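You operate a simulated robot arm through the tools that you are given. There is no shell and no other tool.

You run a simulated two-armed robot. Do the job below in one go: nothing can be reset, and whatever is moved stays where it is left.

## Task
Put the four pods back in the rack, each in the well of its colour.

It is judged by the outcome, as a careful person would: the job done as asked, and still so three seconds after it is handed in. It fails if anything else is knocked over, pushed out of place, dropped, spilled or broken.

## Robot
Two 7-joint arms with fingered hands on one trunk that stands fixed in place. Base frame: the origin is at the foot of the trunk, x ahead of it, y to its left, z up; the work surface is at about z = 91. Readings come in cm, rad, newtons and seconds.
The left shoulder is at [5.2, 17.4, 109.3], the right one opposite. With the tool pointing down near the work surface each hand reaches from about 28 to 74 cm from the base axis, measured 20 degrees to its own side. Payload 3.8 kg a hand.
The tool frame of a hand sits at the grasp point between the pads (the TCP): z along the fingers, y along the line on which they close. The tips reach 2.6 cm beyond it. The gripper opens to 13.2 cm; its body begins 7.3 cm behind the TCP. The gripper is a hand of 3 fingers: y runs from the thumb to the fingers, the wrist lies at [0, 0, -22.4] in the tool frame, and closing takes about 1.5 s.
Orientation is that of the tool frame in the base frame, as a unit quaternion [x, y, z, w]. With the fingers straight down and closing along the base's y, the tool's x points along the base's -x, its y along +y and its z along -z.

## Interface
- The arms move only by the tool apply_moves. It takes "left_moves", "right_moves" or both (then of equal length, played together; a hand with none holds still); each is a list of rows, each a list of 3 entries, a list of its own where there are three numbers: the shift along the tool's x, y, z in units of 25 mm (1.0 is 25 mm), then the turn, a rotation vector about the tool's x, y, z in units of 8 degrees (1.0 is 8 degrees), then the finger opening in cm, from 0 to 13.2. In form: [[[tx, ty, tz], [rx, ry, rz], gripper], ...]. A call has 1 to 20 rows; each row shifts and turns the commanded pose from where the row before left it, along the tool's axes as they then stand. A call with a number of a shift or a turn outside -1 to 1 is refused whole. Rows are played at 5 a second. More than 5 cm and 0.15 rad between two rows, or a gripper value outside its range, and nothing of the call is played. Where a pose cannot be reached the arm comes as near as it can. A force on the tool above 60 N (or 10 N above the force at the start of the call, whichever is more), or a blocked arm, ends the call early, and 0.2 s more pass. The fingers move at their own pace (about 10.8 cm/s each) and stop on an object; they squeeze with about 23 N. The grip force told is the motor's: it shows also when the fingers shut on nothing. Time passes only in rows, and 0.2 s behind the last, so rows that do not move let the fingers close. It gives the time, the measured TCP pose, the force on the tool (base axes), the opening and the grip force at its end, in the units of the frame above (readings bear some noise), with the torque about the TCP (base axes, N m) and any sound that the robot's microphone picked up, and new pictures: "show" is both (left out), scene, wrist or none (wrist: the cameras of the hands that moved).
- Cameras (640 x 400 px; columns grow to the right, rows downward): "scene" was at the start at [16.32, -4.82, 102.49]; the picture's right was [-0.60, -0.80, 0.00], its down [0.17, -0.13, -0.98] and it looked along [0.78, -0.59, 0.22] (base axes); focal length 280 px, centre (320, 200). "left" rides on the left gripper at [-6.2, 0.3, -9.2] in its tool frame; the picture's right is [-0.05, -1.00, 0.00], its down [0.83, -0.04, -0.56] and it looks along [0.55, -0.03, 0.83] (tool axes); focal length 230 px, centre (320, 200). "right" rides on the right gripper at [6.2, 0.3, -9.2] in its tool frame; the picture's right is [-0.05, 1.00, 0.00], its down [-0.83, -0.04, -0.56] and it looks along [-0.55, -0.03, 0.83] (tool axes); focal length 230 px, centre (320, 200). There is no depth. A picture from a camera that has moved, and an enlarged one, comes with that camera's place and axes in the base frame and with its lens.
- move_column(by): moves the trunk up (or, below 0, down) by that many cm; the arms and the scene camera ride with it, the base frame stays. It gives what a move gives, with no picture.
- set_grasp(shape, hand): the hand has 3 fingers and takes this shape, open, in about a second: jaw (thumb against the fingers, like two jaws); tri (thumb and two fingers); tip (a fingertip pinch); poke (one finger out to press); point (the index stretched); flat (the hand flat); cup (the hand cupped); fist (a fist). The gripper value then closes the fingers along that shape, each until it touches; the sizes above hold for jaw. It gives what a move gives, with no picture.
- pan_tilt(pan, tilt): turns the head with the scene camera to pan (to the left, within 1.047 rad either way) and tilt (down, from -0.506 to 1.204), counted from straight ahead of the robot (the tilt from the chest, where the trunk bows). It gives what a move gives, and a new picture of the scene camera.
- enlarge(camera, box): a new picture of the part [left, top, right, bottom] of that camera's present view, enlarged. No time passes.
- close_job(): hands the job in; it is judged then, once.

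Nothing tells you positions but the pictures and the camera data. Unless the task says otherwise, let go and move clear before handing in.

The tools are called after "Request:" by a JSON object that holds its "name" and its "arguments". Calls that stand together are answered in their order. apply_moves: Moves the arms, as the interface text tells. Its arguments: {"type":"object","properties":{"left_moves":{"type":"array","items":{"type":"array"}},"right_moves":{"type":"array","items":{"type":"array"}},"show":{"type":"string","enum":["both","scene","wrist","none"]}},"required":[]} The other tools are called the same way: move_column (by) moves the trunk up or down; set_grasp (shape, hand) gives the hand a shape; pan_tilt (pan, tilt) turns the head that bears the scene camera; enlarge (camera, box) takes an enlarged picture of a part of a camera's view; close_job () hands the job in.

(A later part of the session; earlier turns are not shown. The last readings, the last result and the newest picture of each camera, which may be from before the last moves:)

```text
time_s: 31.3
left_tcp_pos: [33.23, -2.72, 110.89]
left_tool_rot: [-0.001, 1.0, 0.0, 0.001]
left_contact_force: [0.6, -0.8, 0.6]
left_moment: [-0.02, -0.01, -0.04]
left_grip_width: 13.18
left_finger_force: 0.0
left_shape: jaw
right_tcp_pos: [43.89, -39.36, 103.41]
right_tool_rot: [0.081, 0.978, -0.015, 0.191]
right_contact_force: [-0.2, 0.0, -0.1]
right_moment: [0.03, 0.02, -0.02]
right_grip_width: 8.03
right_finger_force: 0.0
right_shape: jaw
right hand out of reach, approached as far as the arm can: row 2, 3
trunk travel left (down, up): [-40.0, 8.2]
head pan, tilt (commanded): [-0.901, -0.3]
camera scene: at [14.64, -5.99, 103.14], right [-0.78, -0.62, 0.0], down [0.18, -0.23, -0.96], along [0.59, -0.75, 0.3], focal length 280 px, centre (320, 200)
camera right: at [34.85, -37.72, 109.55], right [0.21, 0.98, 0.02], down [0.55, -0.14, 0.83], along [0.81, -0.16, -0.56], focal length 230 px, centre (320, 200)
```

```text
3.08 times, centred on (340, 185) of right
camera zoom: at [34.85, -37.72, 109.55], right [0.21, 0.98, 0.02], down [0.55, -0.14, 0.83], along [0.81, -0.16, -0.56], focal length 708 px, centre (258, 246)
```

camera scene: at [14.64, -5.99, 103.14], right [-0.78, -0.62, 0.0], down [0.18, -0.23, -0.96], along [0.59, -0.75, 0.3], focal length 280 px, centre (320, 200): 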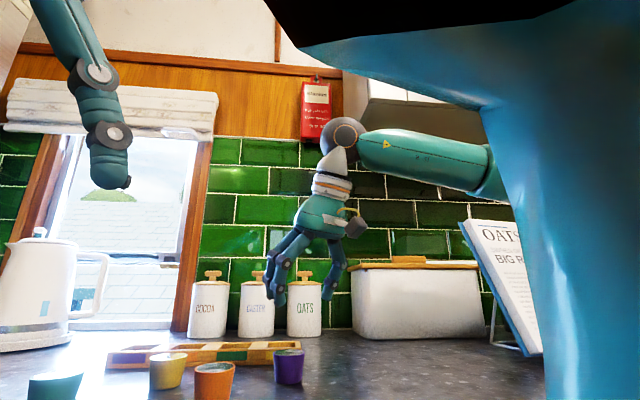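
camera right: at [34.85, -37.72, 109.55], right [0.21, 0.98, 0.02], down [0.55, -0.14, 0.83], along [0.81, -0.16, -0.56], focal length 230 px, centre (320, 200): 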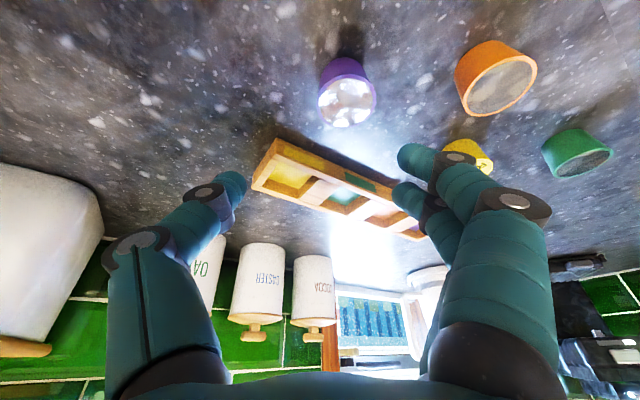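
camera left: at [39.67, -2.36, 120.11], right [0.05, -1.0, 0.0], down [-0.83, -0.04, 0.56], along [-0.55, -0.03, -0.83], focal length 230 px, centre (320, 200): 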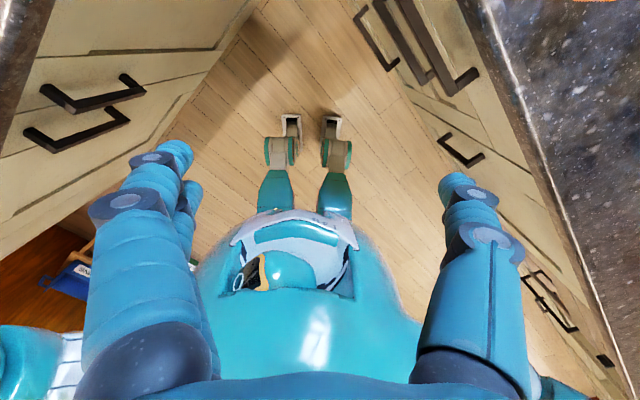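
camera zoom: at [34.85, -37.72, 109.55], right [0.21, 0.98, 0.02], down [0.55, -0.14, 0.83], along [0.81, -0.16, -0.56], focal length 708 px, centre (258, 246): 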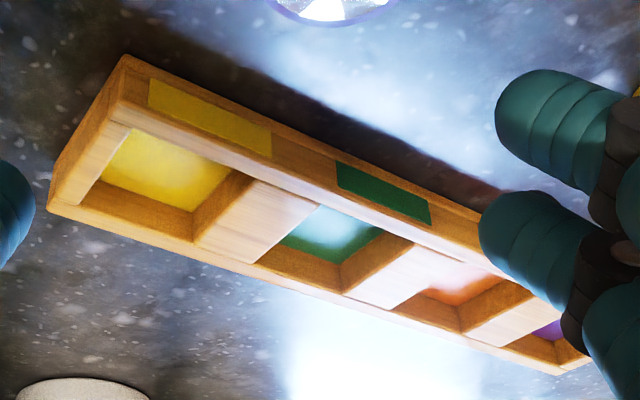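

The purple pod centres near (44.7,-37.6). I'll line up above it at z≈99 and check again.

Request:
{"name": "apply_moves", "arguments": {"right_moves": [[[0.33, 0.364, 0.818], [0, 0, 0], 8], [[0.33, 0.364, 0.818], [0, 0, 0], 8], [[0, 0, 0], [0, 0, 0], 8]], "show": "wrist"}}

Request:
{"name": "pan_tilt", "arguments": {"pan": -0.75, "tilt": 0.15}}

```text
time_s: 32.1
left_tcp_pos: [33.23, -2.75, 110.9]
left_tool_rot: [-0.002, 1.0, 0.0, 0.0]
left_contact_force: [-1.1, -0.4, 0.5]
left_moment: [0.03, 0.01, 0.0]
left_grip_width: 13.18
left_finger_force: 0.1
left_shape: jaw
right_tcp_pos: [44.1, -37.58, 98.95]
right_tool_rot: [0.081, 0.978, -0.015, 0.191]
right_contact_force: [0.3, -1.2, -0.6]
right_moment: [-0.03, -0.02, -0.04]
right_grip_width: 8.04
right_finger_force: 0.1
right_shape: jaw
trunk travel left (down, up): [-40.0, 8.2]
head pan, tilt (commanded): [-0.901, -0.3]
camera right: at [35.19, -35.9, 105.2], right [0.21, 0.98, 0.02], down [0.55, -0.14, 0.83], along [0.81, -0.16, -0.56], focal length 230 px, centre (320, 200)
```

right: 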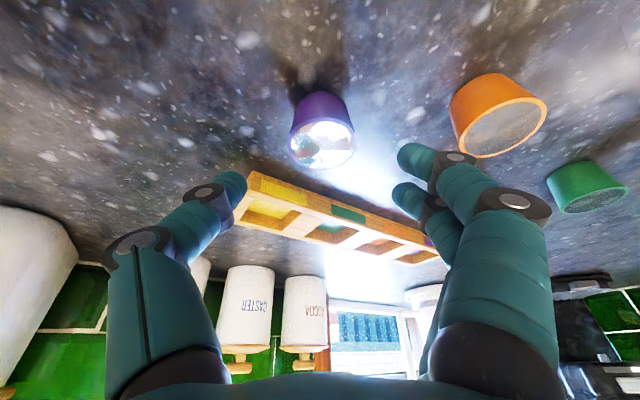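

```text
time_s: 33.0
left_tcp_pos: [33.31, -2.86, 110.9]
left_tool_rot: [-0.001, 1.0, -0.001, 0.0]
left_contact_force: [-0.2, 0.2, 0.0]
left_moment: [0.03, -0.01, 0.04]
left_grip_width: 13.2
left_finger_force: 0.1
left_shape: jaw
right_tcp_pos: [44.25, -37.55, 99.1]
right_tool_rot: [0.08, 0.978, -0.015, 0.191]
right_contact_force: [0.5, -0.3, 0.3]
right_moment: [-0.01, 0.02, -0.02]
right_grip_width: 8.05
right_finger_force: 0.1
right_shape: jaw
trunk travel left (down, up): [-40.0, 8.2]
head pan, tilt (commanded): [-0.75, 0.15]
camera scene: at [16.53, -6.18, 99.22], right [-0.68, -0.73, 0.0], down [-0.11, 0.1, -0.99], along [0.72, -0.67, -0.15], focal length 280 px, centre (320, 200)
```

scene: 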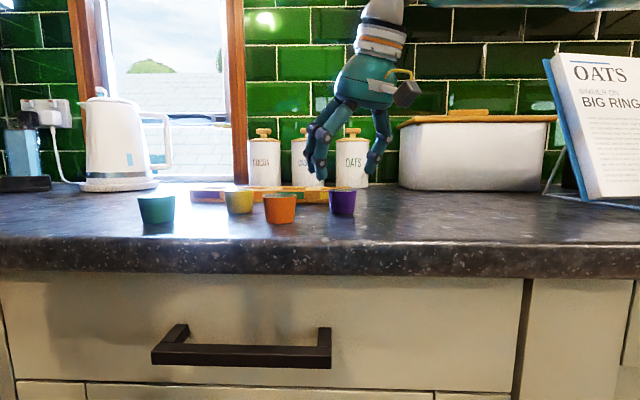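

The hand is above the purple pod with the fingers to either side. I'll zoom both views for the last correction.

Request:
{"name": "enlarge", "arguments": {"camera": "right", "box": [220, 70, 460, 220]}}

Request:
{"name": "enlarge", "arguments": {"camera": "scene", "box": [260, 90, 420, 230]}}

```text
2.67 times, centred on (340, 145) of right
camera zoom: at [35.19, -35.91, 105.21], right [0.21, 0.98, 0.02], down [0.55, -0.14, 0.83], along [0.81, -0.16, -0.56], focal length 614 px, centre (267, 347)
```

zoom: 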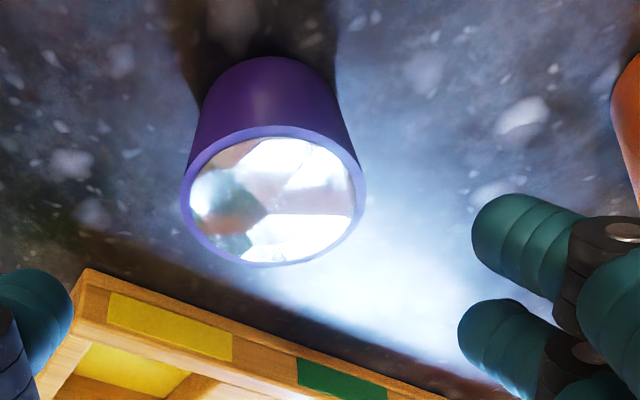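

```text
2.86 times, centred on (340, 160) of scene
camera zoom: at [16.53, -6.18, 99.22], right [-0.68, -0.73, 0.0], down [-0.11, 0.1, -0.99], along [0.72, -0.67, -0.15], focal length 800 px, centre (263, 314)
```

zoom: 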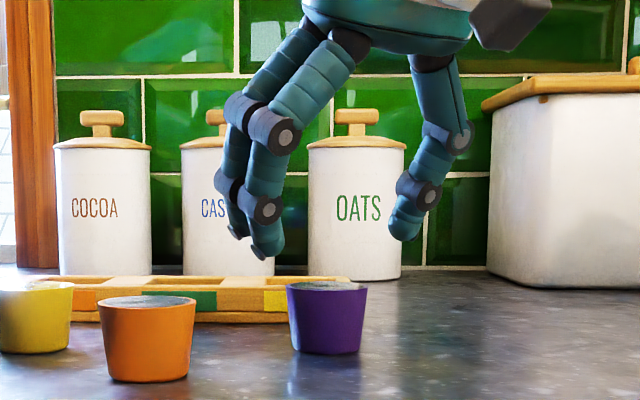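

The pod is centred between the fingers to within 2 mm. I'll descend the last 3.5 cm and close on the pod's upper half.

Request:
{"name": "apply_moves", "arguments": {"right_moves": [[[0.227, 0.023, 0.413], [0, 0, 0], 8], [[0.227, 0.023, 0.413], [0, 0, 0], 8], [[0.227, 0.023, 0.413], [0, 0, 0], 8], [[0, 0, 0], [0, 0, 0], 8]], "show": "both"}}

Request:
{"name": "enlarge", "arguments": {"camera": "scene", "box": [260, 110, 420, 230]}}

```text
time_s: 34.0
left_tcp_pos: [33.35, -2.77, 110.95]
left_tool_rot: [-0.001, 1.0, 0.0, 0.0]
left_contact_force: [-0.4, 0.3, -1.3]
left_moment: [-0.02, -0.02, -0.03]
left_grip_width: 13.19
left_finger_force: 0.0
left_shape: jaw
right_tcp_pos: [43.66, -37.29, 95.46]
right_tool_rot: [0.08, 0.978, -0.014, 0.191]
right_contact_force: [-1.0, 0.0, 0.5]
right_moment: [0.0, 0.0, -0.03]
right_grip_width: 8.05
right_finger_force: 0.1
right_shape: jaw
trunk travel left (down, up): [-40.0, 8.2]
head pan, tilt (commanded): [-0.75, 0.15]
camera scene: at [16.53, -6.17, 99.21], right [-0.68, -0.73, 0.0], down [-0.11, 0.1, -0.99], along [0.72, -0.67, -0.15], focal length 280 px, centre (320, 200)
camera right: at [34.67, -35.7, 101.67], right [0.21, 0.98, 0.02], down [0.55, -0.14, 0.83], along [0.81, -0.16, -0.56], focal length 230 px, centre (320, 200)
```

scene: 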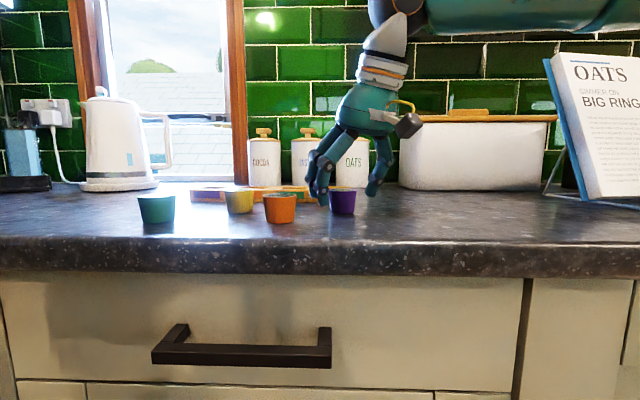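
right: 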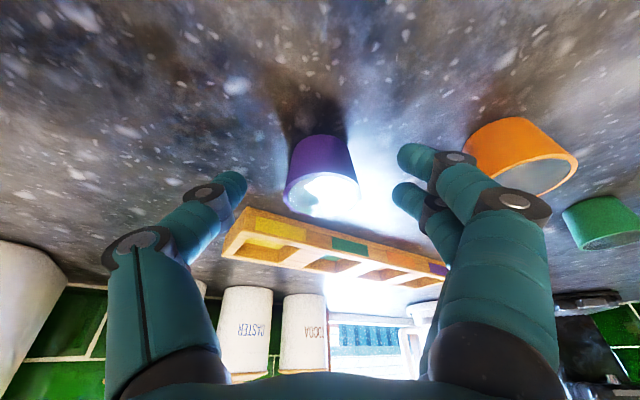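

```text
3.33 times, centred on (340, 170) of scene
camera zoom: at [16.53, -6.17, 99.21], right [-0.68, -0.73, 0.0], down [-0.11, 0.1, -0.99], along [0.72, -0.67, -0.15], focal length 934 px, centre (253, 300)
```

zoom: 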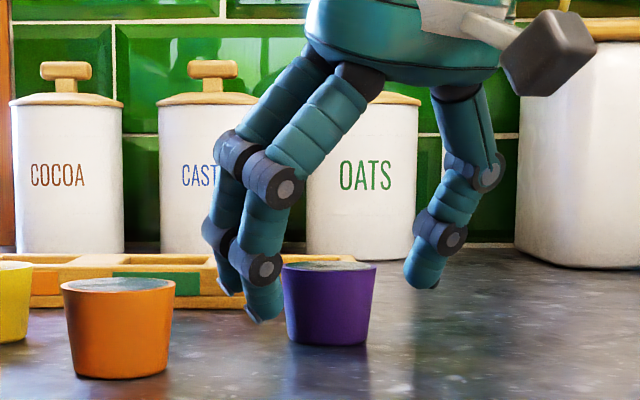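

The fingers straddle the purple pod at the right height. Closing now.

Request:
{"name": "apply_moves", "arguments": {"right_moves": [[[0, 0, 0], [0, 0, 0], 6], [[0, 0, 0], [0, 0, 0], 5], [[0, 0, 0], [0, 0, 0], 4], [[0, 0, 0], [0, 0, 0], 3], [[0, 0, 0], [0, 0, 0], 3], [[0, 0, 0], [0, 0, 0], 3], [[0, 0, 0], [0, 0, 0], 3], [[0, 0, 0], [0, 0, 0], 3]], "show": "both"}}

Request:
{"name": "enlarge", "arguments": {"camera": "scene", "box": [260, 110, 420, 230]}}

Request:
{"name": "enlarge", "arguments": {"camera": "right", "box": [220, 100, 420, 250]}}

```text
time_s: 35.8
left_tcp_pos: [33.28, -2.88, 111.0]
left_tool_rot: [0.0, 1.0, 0.001, -0.001]
left_contact_force: [-0.4, 0.1, -0.4]
left_moment: [0.01, 0.0, -0.02]
left_grip_width: 13.21
left_finger_force: 0.0
left_shape: jaw
right_tcp_pos: [43.65, -37.4, 95.49]
right_tool_rot: [0.08, 0.978, -0.014, 0.191]
right_contact_force: [0.0, 0.2, -0.6]
right_moment: [0.0, 0.01, 0.02]
right_grip_width: 3.09
right_finger_force: 22.4
right_shape: jaw
trunk travel left (down, up): [-40.0, 8.2]
head pan, tilt (commanded): [-0.75, 0.15]
camera scene: at [16.53, -6.18, 99.21], right [-0.68, -0.73, 0.0], down [-0.11, 0.1, -0.99], along [0.72, -0.67, -0.15], focal length 280 px, centre (320, 200)
camera right: at [34.68, -35.71, 101.68], right [0.21, 0.98, 0.02], down [0.55, -0.14, 0.83], along [0.81, -0.16, -0.56], focal length 230 px, centre (320, 200)
```

scene: 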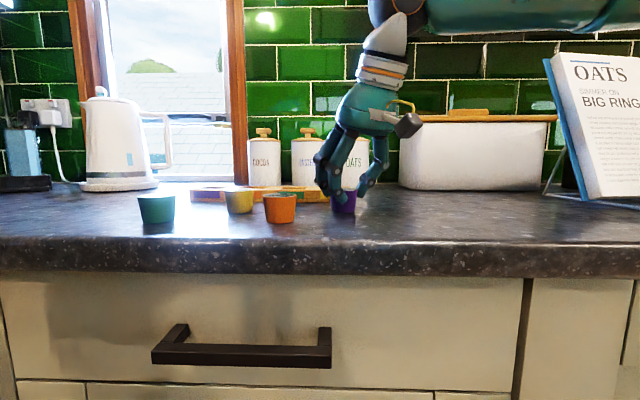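
right: 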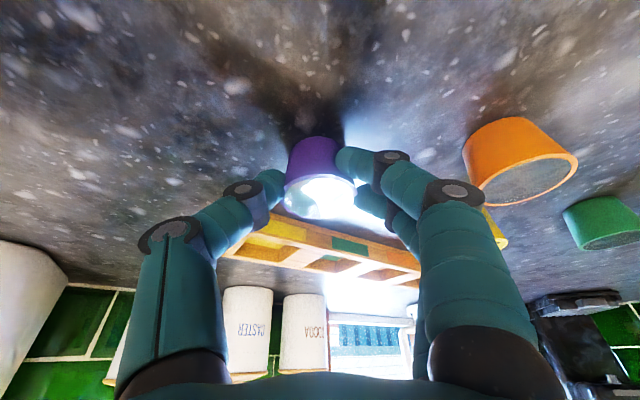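

```text
3.33 times, centred on (340, 170) of scene
camera zoom: at [16.53, -6.18, 99.21], right [-0.68, -0.73, 0.0], down [-0.11, 0.1, -0.99], along [0.72, -0.67, -0.15], focal length 934 px, centre (253, 300)
```

zoom: 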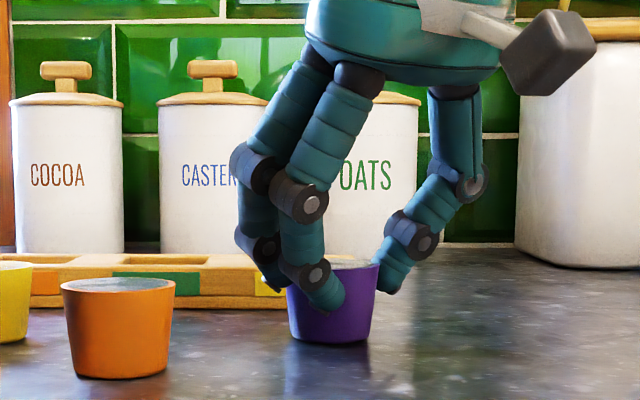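

```text
2.67 times, centred on (320, 175) of right
camera zoom: at [34.68, -35.71, 101.68], right [0.21, 0.98, 0.02], down [0.55, -0.14, 0.83], along [0.81, -0.16, -0.56], focal length 614 px, centre (320, 267)
```

zoom: 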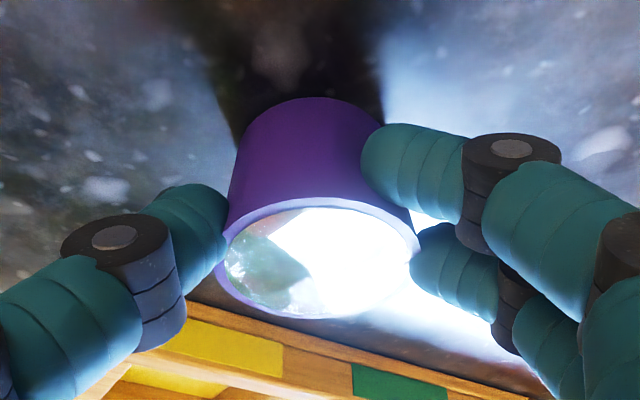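

The pod is gripped, with the motor at 22 N. I'll lift it straight up about 4.5 cm and check it's held level.

Request:
{"name": "apply_moves", "arguments": {"right_moves": [[[-0.113, 0, -0.278], [0, 0, 0], 3], [[-0.113, 0, -0.278], [0, 0, 0], 3], [[-0.226, 0, -0.556], [0, 0, 0], 3], [[-0.226, 0, -0.556], [0, 0, 0], 3], [[0, 0, 0], [0, 0, 0], 3]], "show": "both"}}

Request:
{"name": "enlarge", "arguments": {"camera": "scene", "box": [260, 110, 420, 230]}}

Request:
{"name": "enlarge", "arguments": {"camera": "right", "box": [220, 100, 420, 250]}}

```text
time_s: 37.0
left_tcp_pos: [33.35, -2.95, 110.94]
left_tool_rot: [-0.001, 1.0, -0.001, 0.0]
left_contact_force: [-1.1, -0.4, -0.3]
left_moment: [0.04, 0.0, 0.02]
left_grip_width: 13.21
left_finger_force: 0.0
left_shape: jaw
right_tcp_pos: [43.84, -37.4, 99.83]
right_tool_rot: [0.081, 0.978, -0.015, 0.191]
right_contact_force: [-0.4, 0.2, -0.4]
right_moment: [0.02, -0.01, 0.03]
right_grip_width: 3.11
right_finger_force: 22.8
right_shape: jaw
trunk travel left (down, up): [-40.0, 8.2]
head pan, tilt (commanded): [-0.75, 0.15]
camera scene: at [16.54, -6.18, 99.21], right [-0.68, -0.73, 0.0], down [-0.11, 0.1, -0.99], along [0.72, -0.67, -0.15], focal length 280 px, centre (320, 200)
camera right: at [34.85, -35.73, 106.01], right [0.21, 0.98, 0.02], down [0.55, -0.14, 0.83], along [0.81, -0.16, -0.56], focal length 230 px, centre (320, 200)
```

scene: 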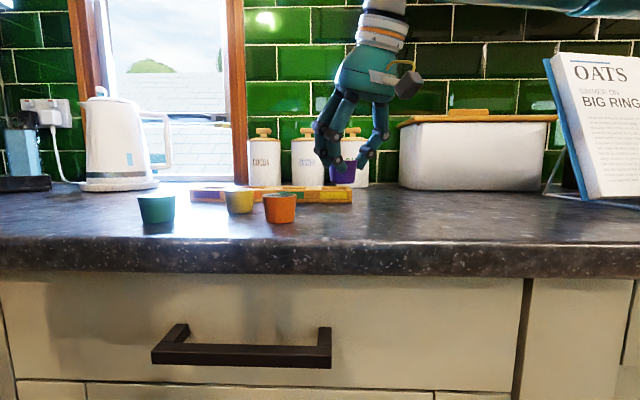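
right: 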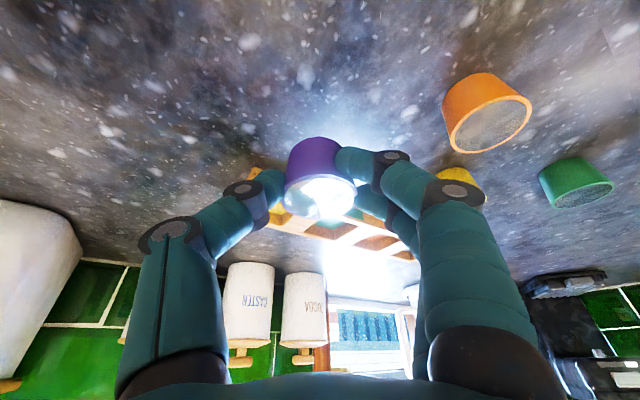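

```text
3.33 times, centred on (340, 170) of scene
camera zoom: at [16.54, -6.18, 99.21], right [-0.68, -0.73, 0.0], down [-0.11, 0.1, -0.99], along [0.72, -0.67, -0.15], focal length 934 px, centre (253, 300)
```

zoom: 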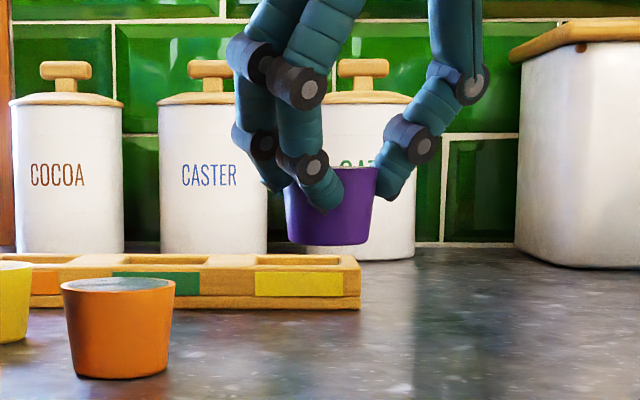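

```text
2.67 times, centred on (320, 175) of right
camera zoom: at [34.85, -35.73, 106.01], right [0.21, 0.98, 0.02], down [0.55, -0.14, 0.83], along [0.81, -0.16, -0.56], focal length 614 px, centre (320, 267)
```

zoom: 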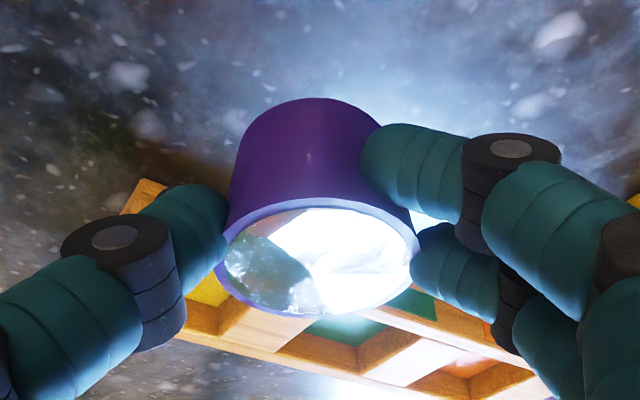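

The pod is held upright and steady. I'll carry it at this height toward the purple well, stopping just short to look.

Request:
{"name": "apply_moves", "arguments": {"right_moves": [[[-0.743, 0.445, 0.321], [0, 0, 0], 3], [[-0.743, 0.445, 0.321], [0, 0, 0], 3], [[-0.743, 0.445, 0.321], [0, 0, 0], 3], [[-0.743, 0.445, 0.321], [0, 0, 0], 3], [[-0.743, 0.445, 0.321], [0, 0, 0], 3], [[-0.743, 0.445, 0.321], [0, 0, 0], 3], [[-0.743, 0.445, 0.321], [0, 0, 0], 3], [[-0.743, 0.445, 0.321], [0, 0, 0], 3], [[-0.743, 0.445, 0.321], [0, 0, 0], 3], [[-0.743, 0.445, 0.321], [0, 0, 0], 3], [[-0.743, 0.445, 0.321], [0, 0, 0], 3], [[0, 0, 0], [0, 0, 0], 3]], "show": "both"}}

Request:
{"name": "enlarge", "arguments": {"camera": "right", "box": [200, 80, 440, 230]}}

Request:
{"name": "enlarge", "arguments": {"camera": "scene", "box": [150, 110, 350, 230]}}

```text
time_s: 39.6
left_tcp_pos: [33.25, -2.82, 110.87]
left_tool_rot: [0.0, 1.0, 0.0, -0.001]
left_contact_force: [0.3, -0.1, -1.3]
left_moment: [0.01, -0.01, -0.03]
left_grip_width: 13.2
left_finger_force: 0.0
left_shape: jaw
right_tcp_pos: [64.07, -30.46, 99.32]
right_tool_rot: [0.079, 0.978, -0.015, 0.192]
right_contact_force: [0.4, 0.2, 0.1]
right_moment: [0.02, 0.01, -0.01]
right_grip_width: 3.05
right_finger_force: 22.8
right_shape: jaw
right hand out of reach, approached as far as the arm can: row 10, 11
trunk travel left (down, up): [-40.0, 8.2]
head pan, tilt (commanded): [-0.75, 0.15]
camera scene: at [16.53, -6.18, 99.21], right [-0.68, -0.73, 0.0], down [-0.11, 0.1, -0.99], along [0.72, -0.67, -0.15], focal length 280 px, centre (320, 200)
camera right: at [55.11, -28.8, 105.54], right [0.21, 0.98, 0.02], down [0.55, -0.14, 0.83], along [0.81, -0.16, -0.56], focal length 230 px, centre (320, 200)
```

scene: 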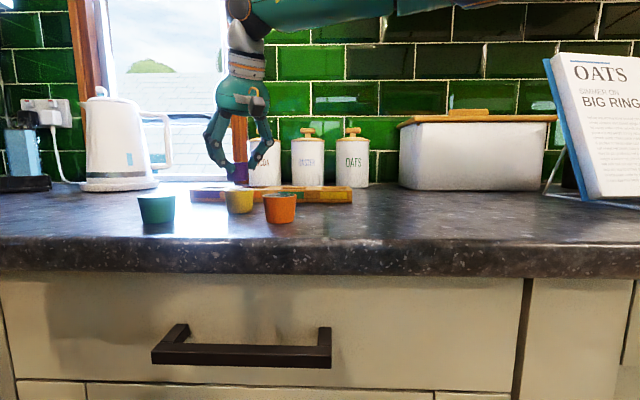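
right: 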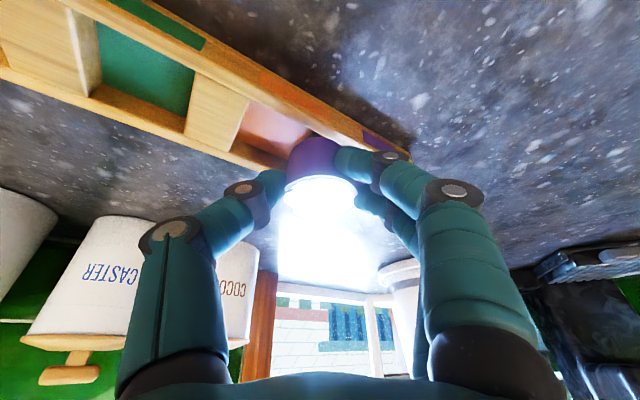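

```text
2.67 times, centred on (320, 155) of right
camera zoom: at [55.11, -28.8, 105.54], right [0.21, 0.98, 0.02], down [0.55, -0.14, 0.83], along [0.81, -0.16, -0.56], focal length 614 px, centre (320, 320)
```

zoom: 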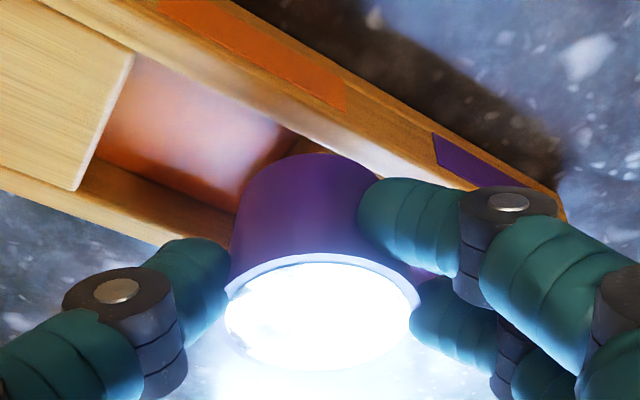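

```text
3.20 times, centred on (250, 170) of scene
camera zoom: at [16.53, -6.18, 99.21], right [-0.68, -0.73, 0.0], down [-0.11, 0.1, -0.99], along [0.72, -0.67, -0.15], focal length 896 px, centre (544, 296)
```

zoom: 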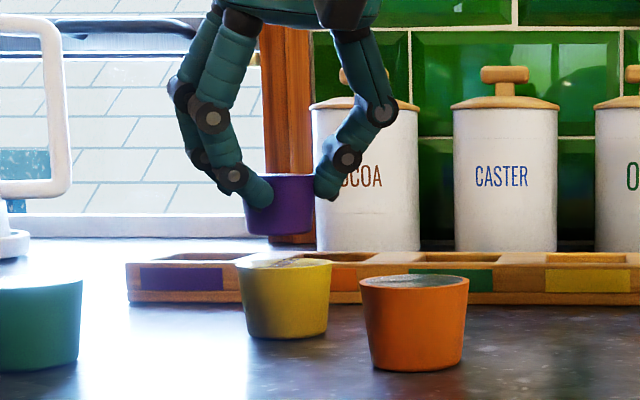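

The arm stopped at (64,-30.5), well short of the purple well, with the pod still held securely over the orange well area. I'll look at the arm posture to see what limits it.

Request:
{"name": "pan_tilt", "arguments": {"pan": -0.75, "tilt": -0.45}}

Request:
{"name": "pan_tilt", "arguments": {"pan": -1.04, "tilt": -0.3}}

```text
time_s: 40.6
left_tcp_pos: [33.22, -2.79, 110.95]
left_tool_rot: [0.0, 1.0, 0.0, 0.0]
left_contact_force: [0.3, -0.2, -0.3]
left_moment: [-0.02, 0.01, 0.01]
left_grip_width: 13.19
left_finger_force: 0.0
left_shape: jaw
right_tcp_pos: [64.12, -30.53, 99.39]
right_tool_rot: [0.08, 0.978, -0.015, 0.191]
right_contact_force: [-0.3, -0.2, -1.3]
right_moment: [-0.01, -0.01, 0.01]
right_grip_width: 3.03
right_finger_force: 23.5
right_shape: jaw
trunk travel left (down, up): [-40.0, 8.2]
head pan, tilt (commanded): [-0.75, -0.45]
camera scene: at [14.88, -4.64, 104.25], right [-0.68, -0.73, 0.0], down [0.32, -0.3, -0.9], along [0.66, -0.61, 0.43], focal length 280 px, centre (320, 200)
```

scene: 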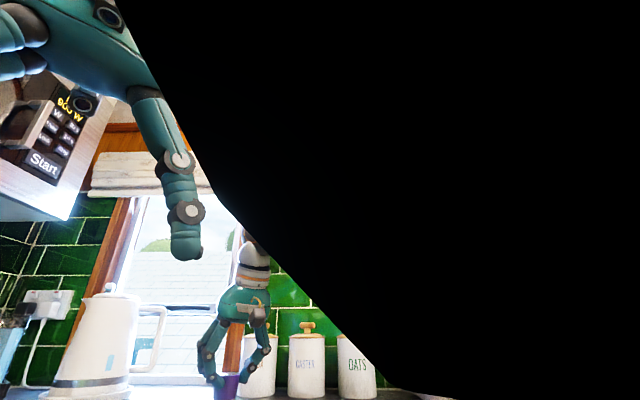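

```text
time_s: 41.4
left_tcp_pos: [33.27, -2.84, 110.91]
left_tool_rot: [-0.001, 1.0, -0.001, 0.0]
left_contact_force: [0.0, -0.6, 0.1]
left_moment: [0.0, -0.03, 0.01]
left_grip_width: 13.18
left_finger_force: 0.0
left_shape: jaw
right_tcp_pos: [64.09, -30.47, 99.34]
right_tool_rot: [0.081, 0.978, -0.015, 0.191]
right_contact_force: [-0.6, -0.5, -0.2]
right_moment: [0.03, 0.01, 0.01]
right_grip_width: 3.04
right_finger_force: 23.5
right_shape: jaw
trunk travel left (down, up): [-40.0, 8.2]
head pan, tilt (commanded): [-1.04, -0.3]
camera scene: at [13.73, -6.63, 103.14], right [-0.86, -0.51, 0.0], down [0.15, -0.26, -0.96], along [0.48, -0.82, 0.3], focal length 280 px, centre (320, 200)
```

scene: 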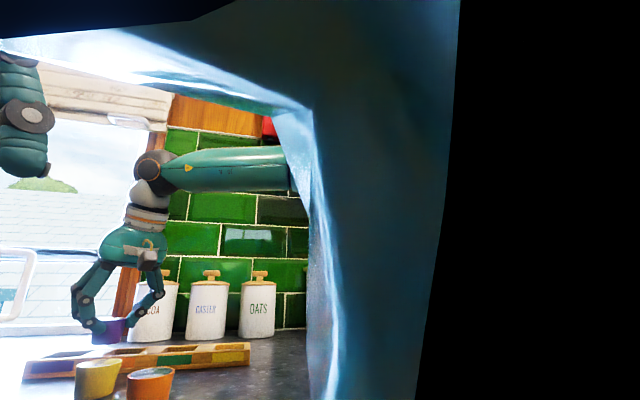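

The pod is still held firmly. I'll repeat the exact head pose I used earlier to see whether the blue structure beside the camera belongs to the arm or the body.

Request:
{"name": "pan_tilt", "arguments": {"pan": -0.9, "tilt": -0.3}}

```text
time_s: 42.1
left_tcp_pos: [33.22, -2.83, 110.86]
left_tool_rot: [-0.001, 1.0, 0.0, 0.0]
left_contact_force: [-0.4, -0.5, -0.4]
left_moment: [-0.01, 0.01, 0.0]
left_grip_width: 13.19
left_finger_force: 0.0
left_shape: jaw
right_tcp_pos: [64.02, -30.39, 99.36]
right_tool_rot: [0.081, 0.978, -0.015, 0.191]
right_contact_force: [-0.1, 0.5, -0.6]
right_moment: [0.01, -0.02, 0.01]
right_grip_width: 3.04
right_finger_force: 22.9
right_shape: jaw
trunk travel left (down, up): [-40.0, 8.2]
head pan, tilt (commanded): [-0.901, -0.3]
camera scene: at [14.63, -6.02, 103.13], right [-0.78, -0.62, 0.0], down [0.18, -0.23, -0.96], along [0.59, -0.75, 0.3], focal length 280 px, centre (320, 200)
```

scene: 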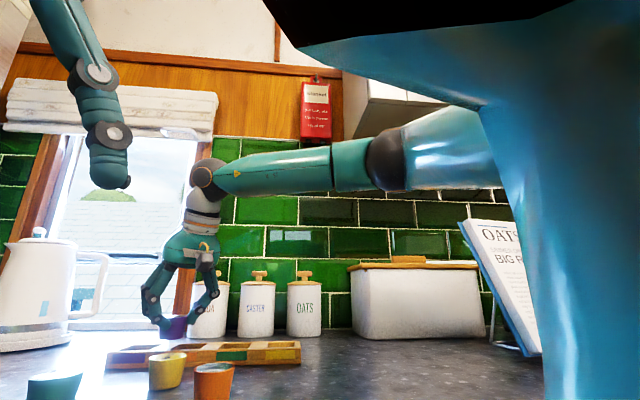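

The blue structure is the robot's own body, and the elbow is still bent outward, so the arm isn't fully stretched. I'll probe small moves from here, with the pod still well above the rack, to learn which direction is blocked.

Request:
{"name": "apply_moves", "arguments": {"right_moves": [[[-0.365, 0.066, 0.148], [0, 0, 0], 3], [[-0.365, 0.066, 0.148], [0, 0, 0], 3], [[-0.365, 0.066, 0.148], [0, 0, 0], 3], [[0, 0, 0], [0, 0, 0], 3]], "show": "none"}}

Request:
{"name": "apply_moves", "arguments": {"right_moves": [[[0, 0, 0], [0, -0.5, 0], 3], [[0, 0, 0], [0, -0.5, 0], 3], [[0, 0, 0], [0, 0, 0], 3]], "show": "none"}}

```text
time_s: 43.1
left_tcp_pos: [33.18, -2.81, 110.98]
left_tool_rot: [-0.001, 1.0, 0.001, 0.001]
left_contact_force: [-0.1, 0.5, -0.2]
left_moment: [0.02, -0.03, -0.01]
left_grip_width: 13.18
left_finger_force: 0.1
left_shape: jaw
right_tcp_pos: [64.08, -30.48, 99.39]
right_tool_rot: [0.08, 0.978, -0.015, 0.192]
right_contact_force: [0.4, -0.2, -0.2]
right_moment: [0.04, -0.01, 0.01]
right_grip_width: 3.04
right_finger_force: 22.9
right_shape: jaw
right hand out of reach, approached as far as the arm can: row 1, 2, 3
trunk travel left (down, up): [-40.0, 8.2]
head pan, tilt (commanded): [-0.901, -0.3]
```

```text
time_s: 43.9
left_tcp_pos: [33.27, -2.78, 110.84]
left_tool_rot: [-0.001, 1.0, 0.0, 0.0]
left_contact_force: [0.5, 0.6, 0.3]
left_moment: [0.0, 0.0, -0.01]
left_grip_width: 13.18
left_finger_force: 0.0
left_shape: jaw
right_tcp_pos: [64.17, -30.48, 99.32]
right_tool_rot: [0.08, 0.963, -0.021, 0.258]
right_contact_force: [0.2, -0.6, 0.1]
right_moment: [0.0, 0.0, -0.01]
right_grip_width: 3.03
right_finger_force: 23.3
right_shape: jaw
trunk travel left (down, up): [-40.0, 8.2]
head pan, tilt (commanded): [-0.901, -0.3]
```

Tilting further is possible while translating outward was blocked. I'll try moving outward again with this 30° tilt.

Request:
{"name": "apply_moves", "arguments": {"right_moves": [[[-0.32, 0.215, 0.185], [0, 0, 0], 3], [[-0.32, 0.215, 0.185], [0, 0, 0], 3], [[-0.32, 0.215, 0.185], [0, 0, 0], 3], [[-0.32, 0.215, 0.185], [0, 0, 0], 3], [[-0.32, 0.215, 0.185], [0, 0, 0], 3], [[0, 0, 0], [0, 0, 0], 3]], "show": "both"}}

```text
time_s: 45.3
left_tcp_pos: [33.25, -2.84, 111.01]
left_tool_rot: [-0.001, 1.0, 0.001, 0.0]
left_contact_force: [0.4, 0.9, 0.2]
left_moment: [0.01, 0.03, -0.03]
left_grip_width: 13.19
left_finger_force: 0.1
left_shape: jaw
right_tcp_pos: [66.09, -29.66, 99.38]
right_tool_rot: [0.08, 0.962, -0.02, 0.259]
right_contact_force: [0.8, 0.8, -0.3]
right_moment: [0.0, -0.02, -0.03]
right_grip_width: 3.03
right_finger_force: 22.9
right_shape: jaw
right hand out of reach, approached as far as the arm can: row 3, 4, 5
trunk travel left (down, up): [-40.0, 8.2]
head pan, tilt (commanded): [-0.901, -0.3]
camera scene: at [14.64, -6.02, 103.13], right [-0.78, -0.62, 0.0], down [0.18, -0.23, -0.96], along [0.59, -0.75, 0.3], focal length 280 px, centre (320, 200)
camera right: at [56.4, -27.88, 104.17], right [0.21, 0.98, 0.03], down [0.43, -0.12, 0.9], along [0.88, -0.17, -0.44], focal length 230 px, centre (320, 200)
```

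scene: 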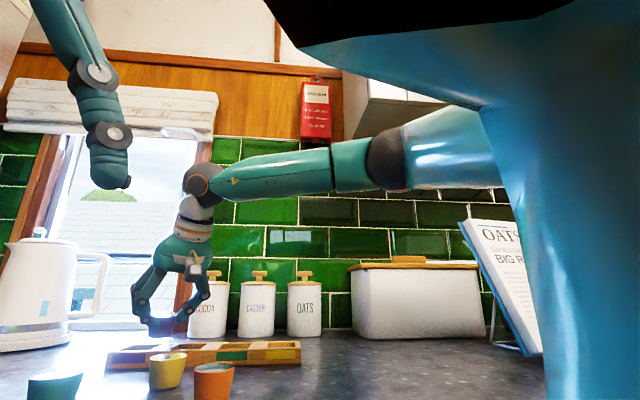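
right: 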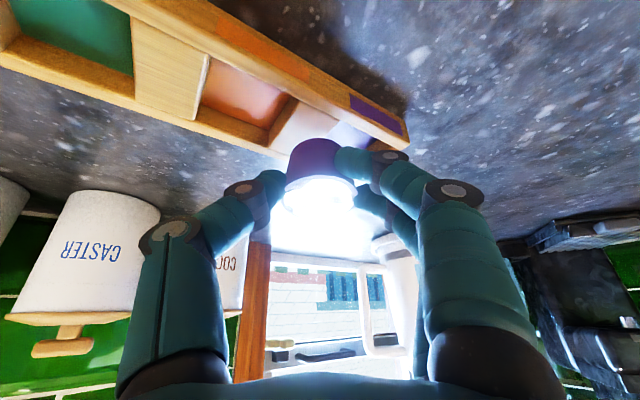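

The limit behaves like a wall for the wrist that runs diagonally, so tilting the hand along the rack direction instead of straight ahead should gain the most reach. I'll turn the hand 39° about the vertical, which keeps the pod's attitude, and look.

Request:
{"name": "apply_moves", "arguments": {"right_moves": [[[0, 0, 0], [-0.406, 0, -0.705], 3], [[0, 0, 0], [-0.406, 0, -0.705], 3], [[0, 0, 0], [-0.406, 0, -0.705], 3], [[0, 0, 0], [-0.406, 0, -0.705], 3], [[0, 0, 0], [-0.406, 0, -0.705], 3], [[0, 0, 0], [-0.406, 0, -0.705], 3], [[0, 0, 0], [0, 0, 0], 3]], "show": "both"}}

```text
time_s: 46.9
left_tcp_pos: [33.2, -2.88, 110.85]
left_tool_rot: [-0.001, 1.0, 0.0, 0.0]
left_contact_force: [0.6, -0.2, 0.3]
left_moment: [-0.01, 0.02, -0.02]
left_grip_width: 13.18
left_finger_force: 0.0
left_shape: jaw
right_tcp_pos: [66.17, -29.75, 99.45]
right_tool_rot: [-0.248, 0.933, 0.067, 0.252]
right_contact_force: [0.3, 0.4, -1.1]
right_moment: [0.01, -0.01, 0.01]
right_grip_width: 2.98
right_finger_force: 22.6
right_shape: jaw
trunk travel left (down, up): [-40.0, 8.2]
head pan, tilt (commanded): [-0.901, -0.3]
camera scene: at [14.63, -6.01, 103.14], right [-0.78, -0.62, 0.0], down [0.18, -0.23, -0.96], along [0.59, -0.75, 0.3], focal length 280 px, centre (320, 200)
camera right: at [57.39, -34.49, 104.21], right [-0.46, 0.89, 0.03], down [0.4, 0.18, 0.9], along [0.79, 0.42, -0.44], focal length 230 px, centre (320, 200)
```

scene: 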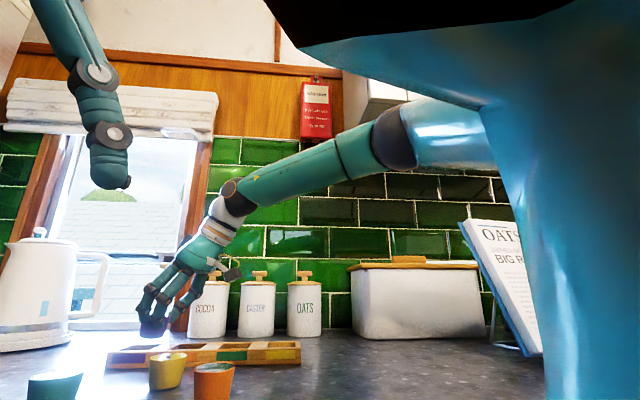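
right: 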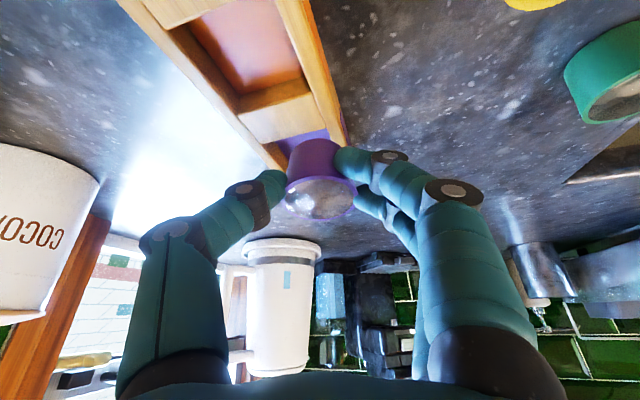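

The turn worked, and now the purple well is straight ahead of the held pod. I'll zoom in to measure the offset.

Request:
{"name": "enlarge", "arguments": {"camera": "right", "box": [200, 40, 440, 220]}}

Request:
{"name": "enlarge", "arguments": {"camera": "scene", "box": [90, 250, 290, 380]}}

```text
2.22 times, centred on (320, 130) of right
camera zoom: at [57.39, -34.49, 104.21], right [-0.46, 0.89, 0.03], down [0.4, 0.18, 0.9], along [0.79, 0.42, -0.44], focal length 511 px, centre (320, 356)
```

zoom: 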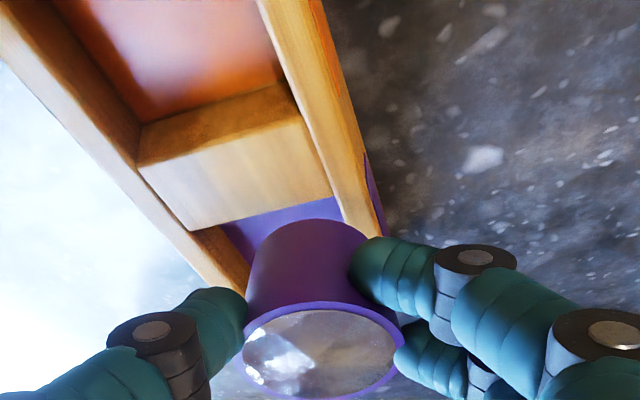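

```text
3.08 times, centred on (190, 315) of scene
camera zoom: at [14.63, -6.01, 103.14], right [-0.78, -0.62, 0.0], down [0.18, -0.23, -0.96], along [0.59, -0.75, 0.3], focal length 862 px, centre (720, -154)
```

zoom: 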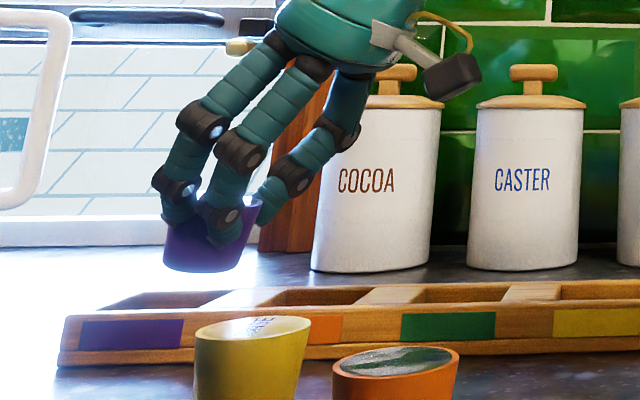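

The pod hasn't slipped, and the purple well's centre comes out at about (70.7,-28.6). I'll move the remaining ~3.5 cm outward at this height.

Request:
{"name": "apply_moves", "arguments": {"right_moves": [[[-0.261, -0.126, 0.21], [0, 0, 0], 3], [[-0.261, -0.126, 0.21], [0, 0, 0], 3], [[-0.261, -0.126, 0.21], [0, 0, 0], 3], [[-0.261, -0.126, 0.21], [0, 0, 0], 3], [[0, 0, 0], [0, 0, 0], 3]], "show": "wrist"}}

Request:
{"name": "enlarge", "arguments": {"camera": "scene", "box": [90, 250, 290, 380]}}

```text
time_s: 48.1
left_tcp_pos: [33.23, -2.91, 110.91]
left_tool_rot: [0.0, 1.0, 0.0, 0.001]
left_contact_force: [0.5, 0.4, 0.1]
left_moment: [0.0, -0.01, -0.01]
left_grip_width: 13.17
left_finger_force: 0.0
left_shape: jaw
right_tcp_pos: [67.83, -29.39, 99.09]
right_tool_rot: [-0.247, 0.933, 0.067, 0.252]
right_contact_force: [0.3, 0.4, 0.1]
right_moment: [-0.01, 0.03, -0.01]
right_grip_width: 3.0
right_finger_force: 23.0
right_shape: jaw
right hand out of reach, approached as far as the arm can: row 3, 4
trunk travel left (down, up): [-40.0, 8.2]
head pan, tilt (commanded): [-0.901, -0.3]
camera right: at [59.03, -34.21, 103.93], right [-0.45, 0.89, 0.03], down [0.4, 0.18, 0.9], along [0.79, 0.42, -0.44], focal length 230 px, centre (320, 200)
```

right: 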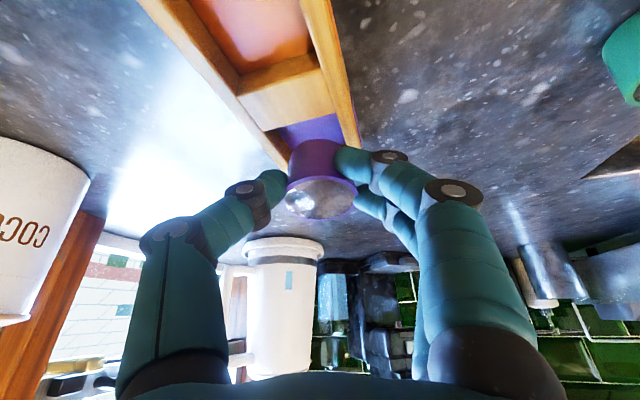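

```text
3.08 times, centred on (190, 315) of scene
camera zoom: at [14.63, -6.01, 103.14], right [-0.78, -0.62, 0.0], down [0.18, -0.23, -0.96], along [0.59, -0.75, 0.3], focal length 862 px, centre (720, -154)
```

zoom: 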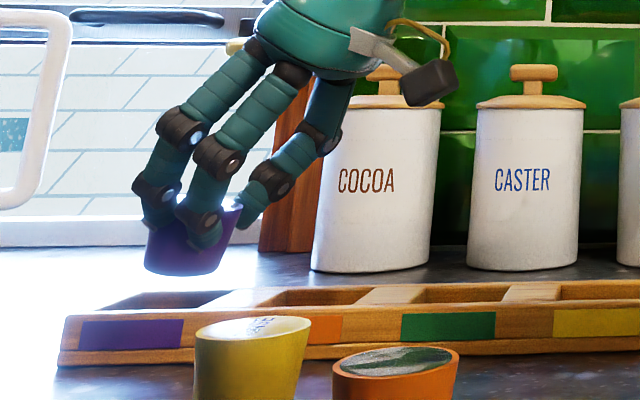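

I'm 1.5 cm short, so another 6° of outward tilt is needed. The pod will lean about 14° on the way in, and the well will square it up. I'll add the tilt and finish the move at hover height.

Request:
{"name": "apply_moves", "arguments": {"right_moves": [[[0, 0, 0], [0, -0.375, 0], 3], [[0, 0, 0], [0, -0.375, 0], 3], [[-0.16, -0.148, 0.192], [0, 0, 0], 3], [[-0.16, -0.148, 0.192], [0, 0, 0], 3], [[0, 0, 0], [0, 0, 0], 3]], "show": "both"}}

Request:
{"name": "enlarge", "arguments": {"camera": "scene", "box": [90, 250, 290, 380]}}

Request:
{"name": "enlarge", "arguments": {"camera": "right", "box": [200, 40, 440, 220]}}

```text
time_s: 49.3
left_tcp_pos: [33.23, -2.7, 110.83]
left_tool_rot: [-0.002, 1.0, 0.0, -0.001]
left_contact_force: [0.4, -1.0, -0.5]
left_moment: [0.0, -0.01, -0.01]
left_grip_width: 13.18
left_finger_force: 0.1
left_shape: jaw
right_tcp_pos: [69.34, -29.5, 98.77]
right_tool_rot: [-0.242, 0.919, 0.079, 0.3]
right_contact_force: [-0.5, 0.4, -0.2]
right_moment: [-0.02, 0.01, 0.02]
right_grip_width: 2.99
right_finger_force: 22.7
right_shape: jaw
trunk travel left (down, up): [-40.0, 8.2]
head pan, tilt (commanded): [-0.901, -0.3]
camera scene: at [14.63, -6.02, 103.13], right [-0.78, -0.62, 0.0], down [0.18, -0.23, -0.96], along [0.59, -0.75, 0.3], focal length 280 px, centre (320, 200)
camera right: at [60.15, -34.55, 102.6], right [-0.46, 0.89, 0.03], down [0.32, 0.13, 0.94], along [0.83, 0.44, -0.34], focal length 230 px, centre (320, 200)
```

scene: 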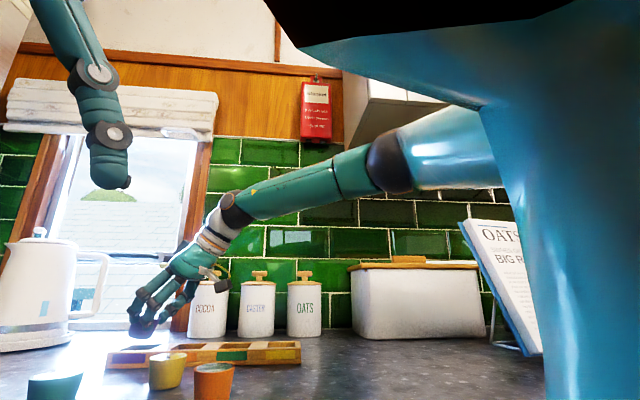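
right: 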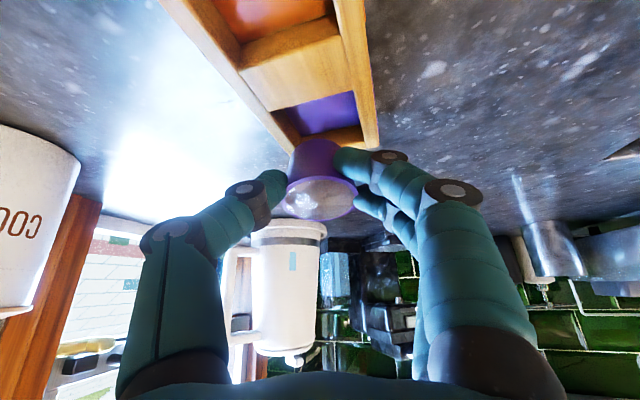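

```text
3.08 times, centred on (190, 315) of scene
camera zoom: at [14.63, -6.02, 103.13], right [-0.78, -0.62, 0.0], down [0.18, -0.23, -0.96], along [0.59, -0.75, 0.3], focal length 862 px, centre (720, -154)
```

zoom: 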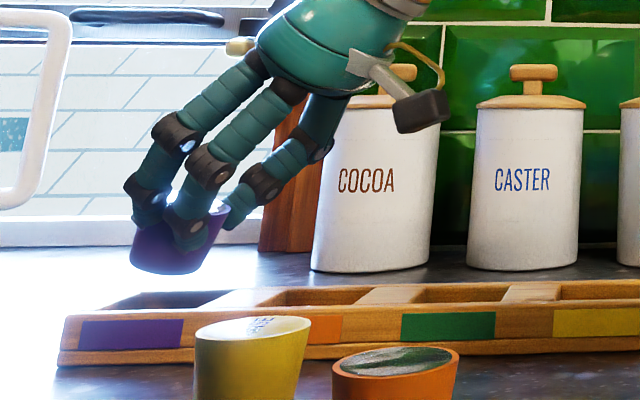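

```text
2.22 times, centred on (320, 130) of right
camera zoom: at [60.15, -34.55, 102.6], right [-0.46, 0.89, 0.03], down [0.32, 0.13, 0.94], along [0.83, 0.44, -0.34], focal length 511 px, centre (320, 356)
```

zoom: 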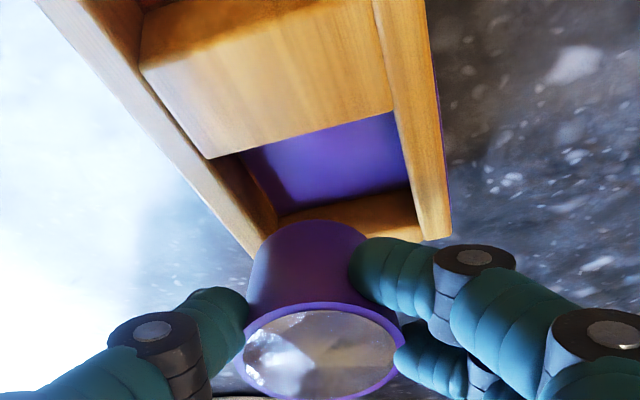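

The pod is right over the purple well, with its base centre computed within 2 mm of the well centre. I'll lower it straight down about 2.2 cm.

Request:
{"name": "apply_moves", "arguments": {"right_moves": [[[0.13, 0, 0.177], [0, 0, 0], 3], [[0.13, 0, 0.177], [0, 0, 0], 3], [[0.13, 0, 0.177], [0, 0, 0], 3], [[0.13, 0, 0.177], [0, 0, 0], 3], [[0, 0, 0], [0, 0, 0], 3]], "show": "both"}}

Request:
{"name": "enlarge", "arguments": {"camera": "scene", "box": [90, 250, 290, 380]}}

Request:
{"name": "enlarge", "arguments": {"camera": "right", "box": [200, 40, 440, 220]}}

```text
time_s: 50.5
left_tcp_pos: [33.2, -2.78, 110.9]
left_tool_rot: [-0.001, 1.0, 0.0, 0.0]
left_contact_force: [0.2, -0.3, 0.4]
left_moment: [0.01, 0.0, -0.02]
left_grip_width: 13.16
left_finger_force: 0.0
left_shape: jaw
right_tcp_pos: [69.35, -29.44, 96.66]
right_tool_rot: [-0.242, 0.919, 0.079, 0.301]
right_contact_force: [-2.4, -2.3, 5.1]
right_moment: [0.08, -0.05, 0.02]
right_grip_width: 3.01
right_finger_force: 23.0
right_shape: jaw
trunk travel left (down, up): [-40.0, 8.2]
head pan, tilt (commanded): [-0.901, -0.3]
camera scene: at [14.58, -6.02, 103.15], right [-0.78, -0.62, 0.0], down [0.18, -0.23, -0.96], along [0.59, -0.75, 0.3], focal length 280 px, centre (320, 200)
camera right: at [60.06, -34.52, 100.36], right [-0.46, 0.89, 0.03], down [0.32, 0.13, 0.94], along [0.83, 0.44, -0.34], focal length 230 px, centre (320, 200)
```

scene: 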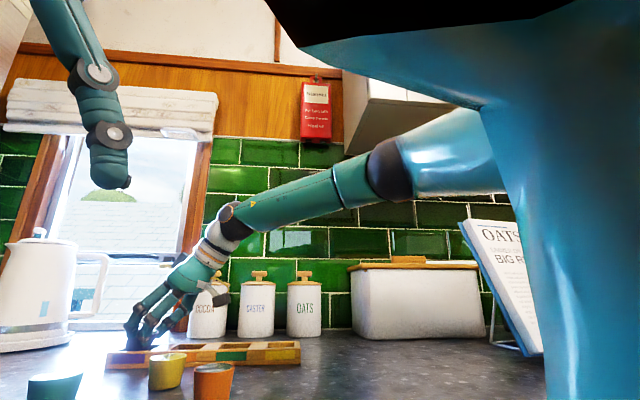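
right: 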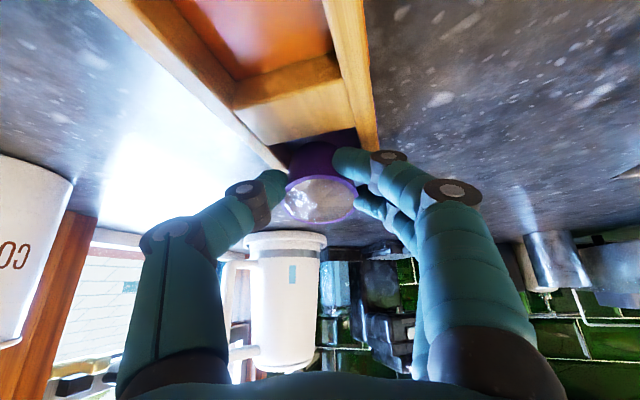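

```text
3.08 times, centred on (190, 315) of scene
camera zoom: at [14.58, -6.02, 103.15], right [-0.78, -0.62, 0.0], down [0.18, -0.23, -0.96], along [0.59, -0.75, 0.3], focal length 862 px, centre (720, -154)
```

zoom: 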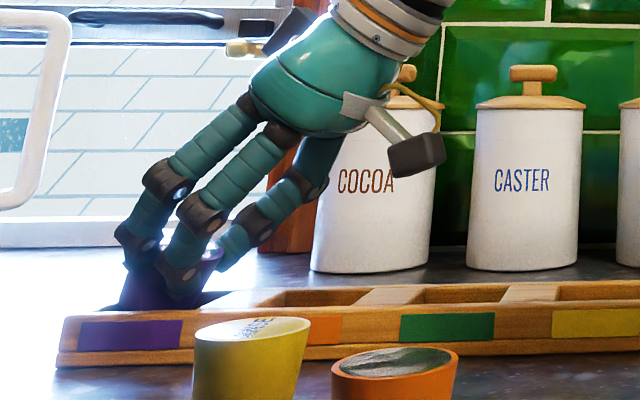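

```text
2.22 times, centred on (320, 130) of right
camera zoom: at [60.06, -34.52, 100.36], right [-0.46, 0.89, 0.03], down [0.32, 0.13, 0.94], along [0.83, 0.44, -0.34], focal length 511 px, centre (320, 356)
```

zoom: 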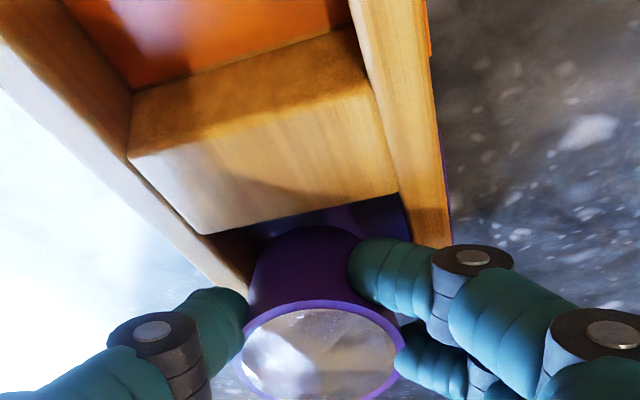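

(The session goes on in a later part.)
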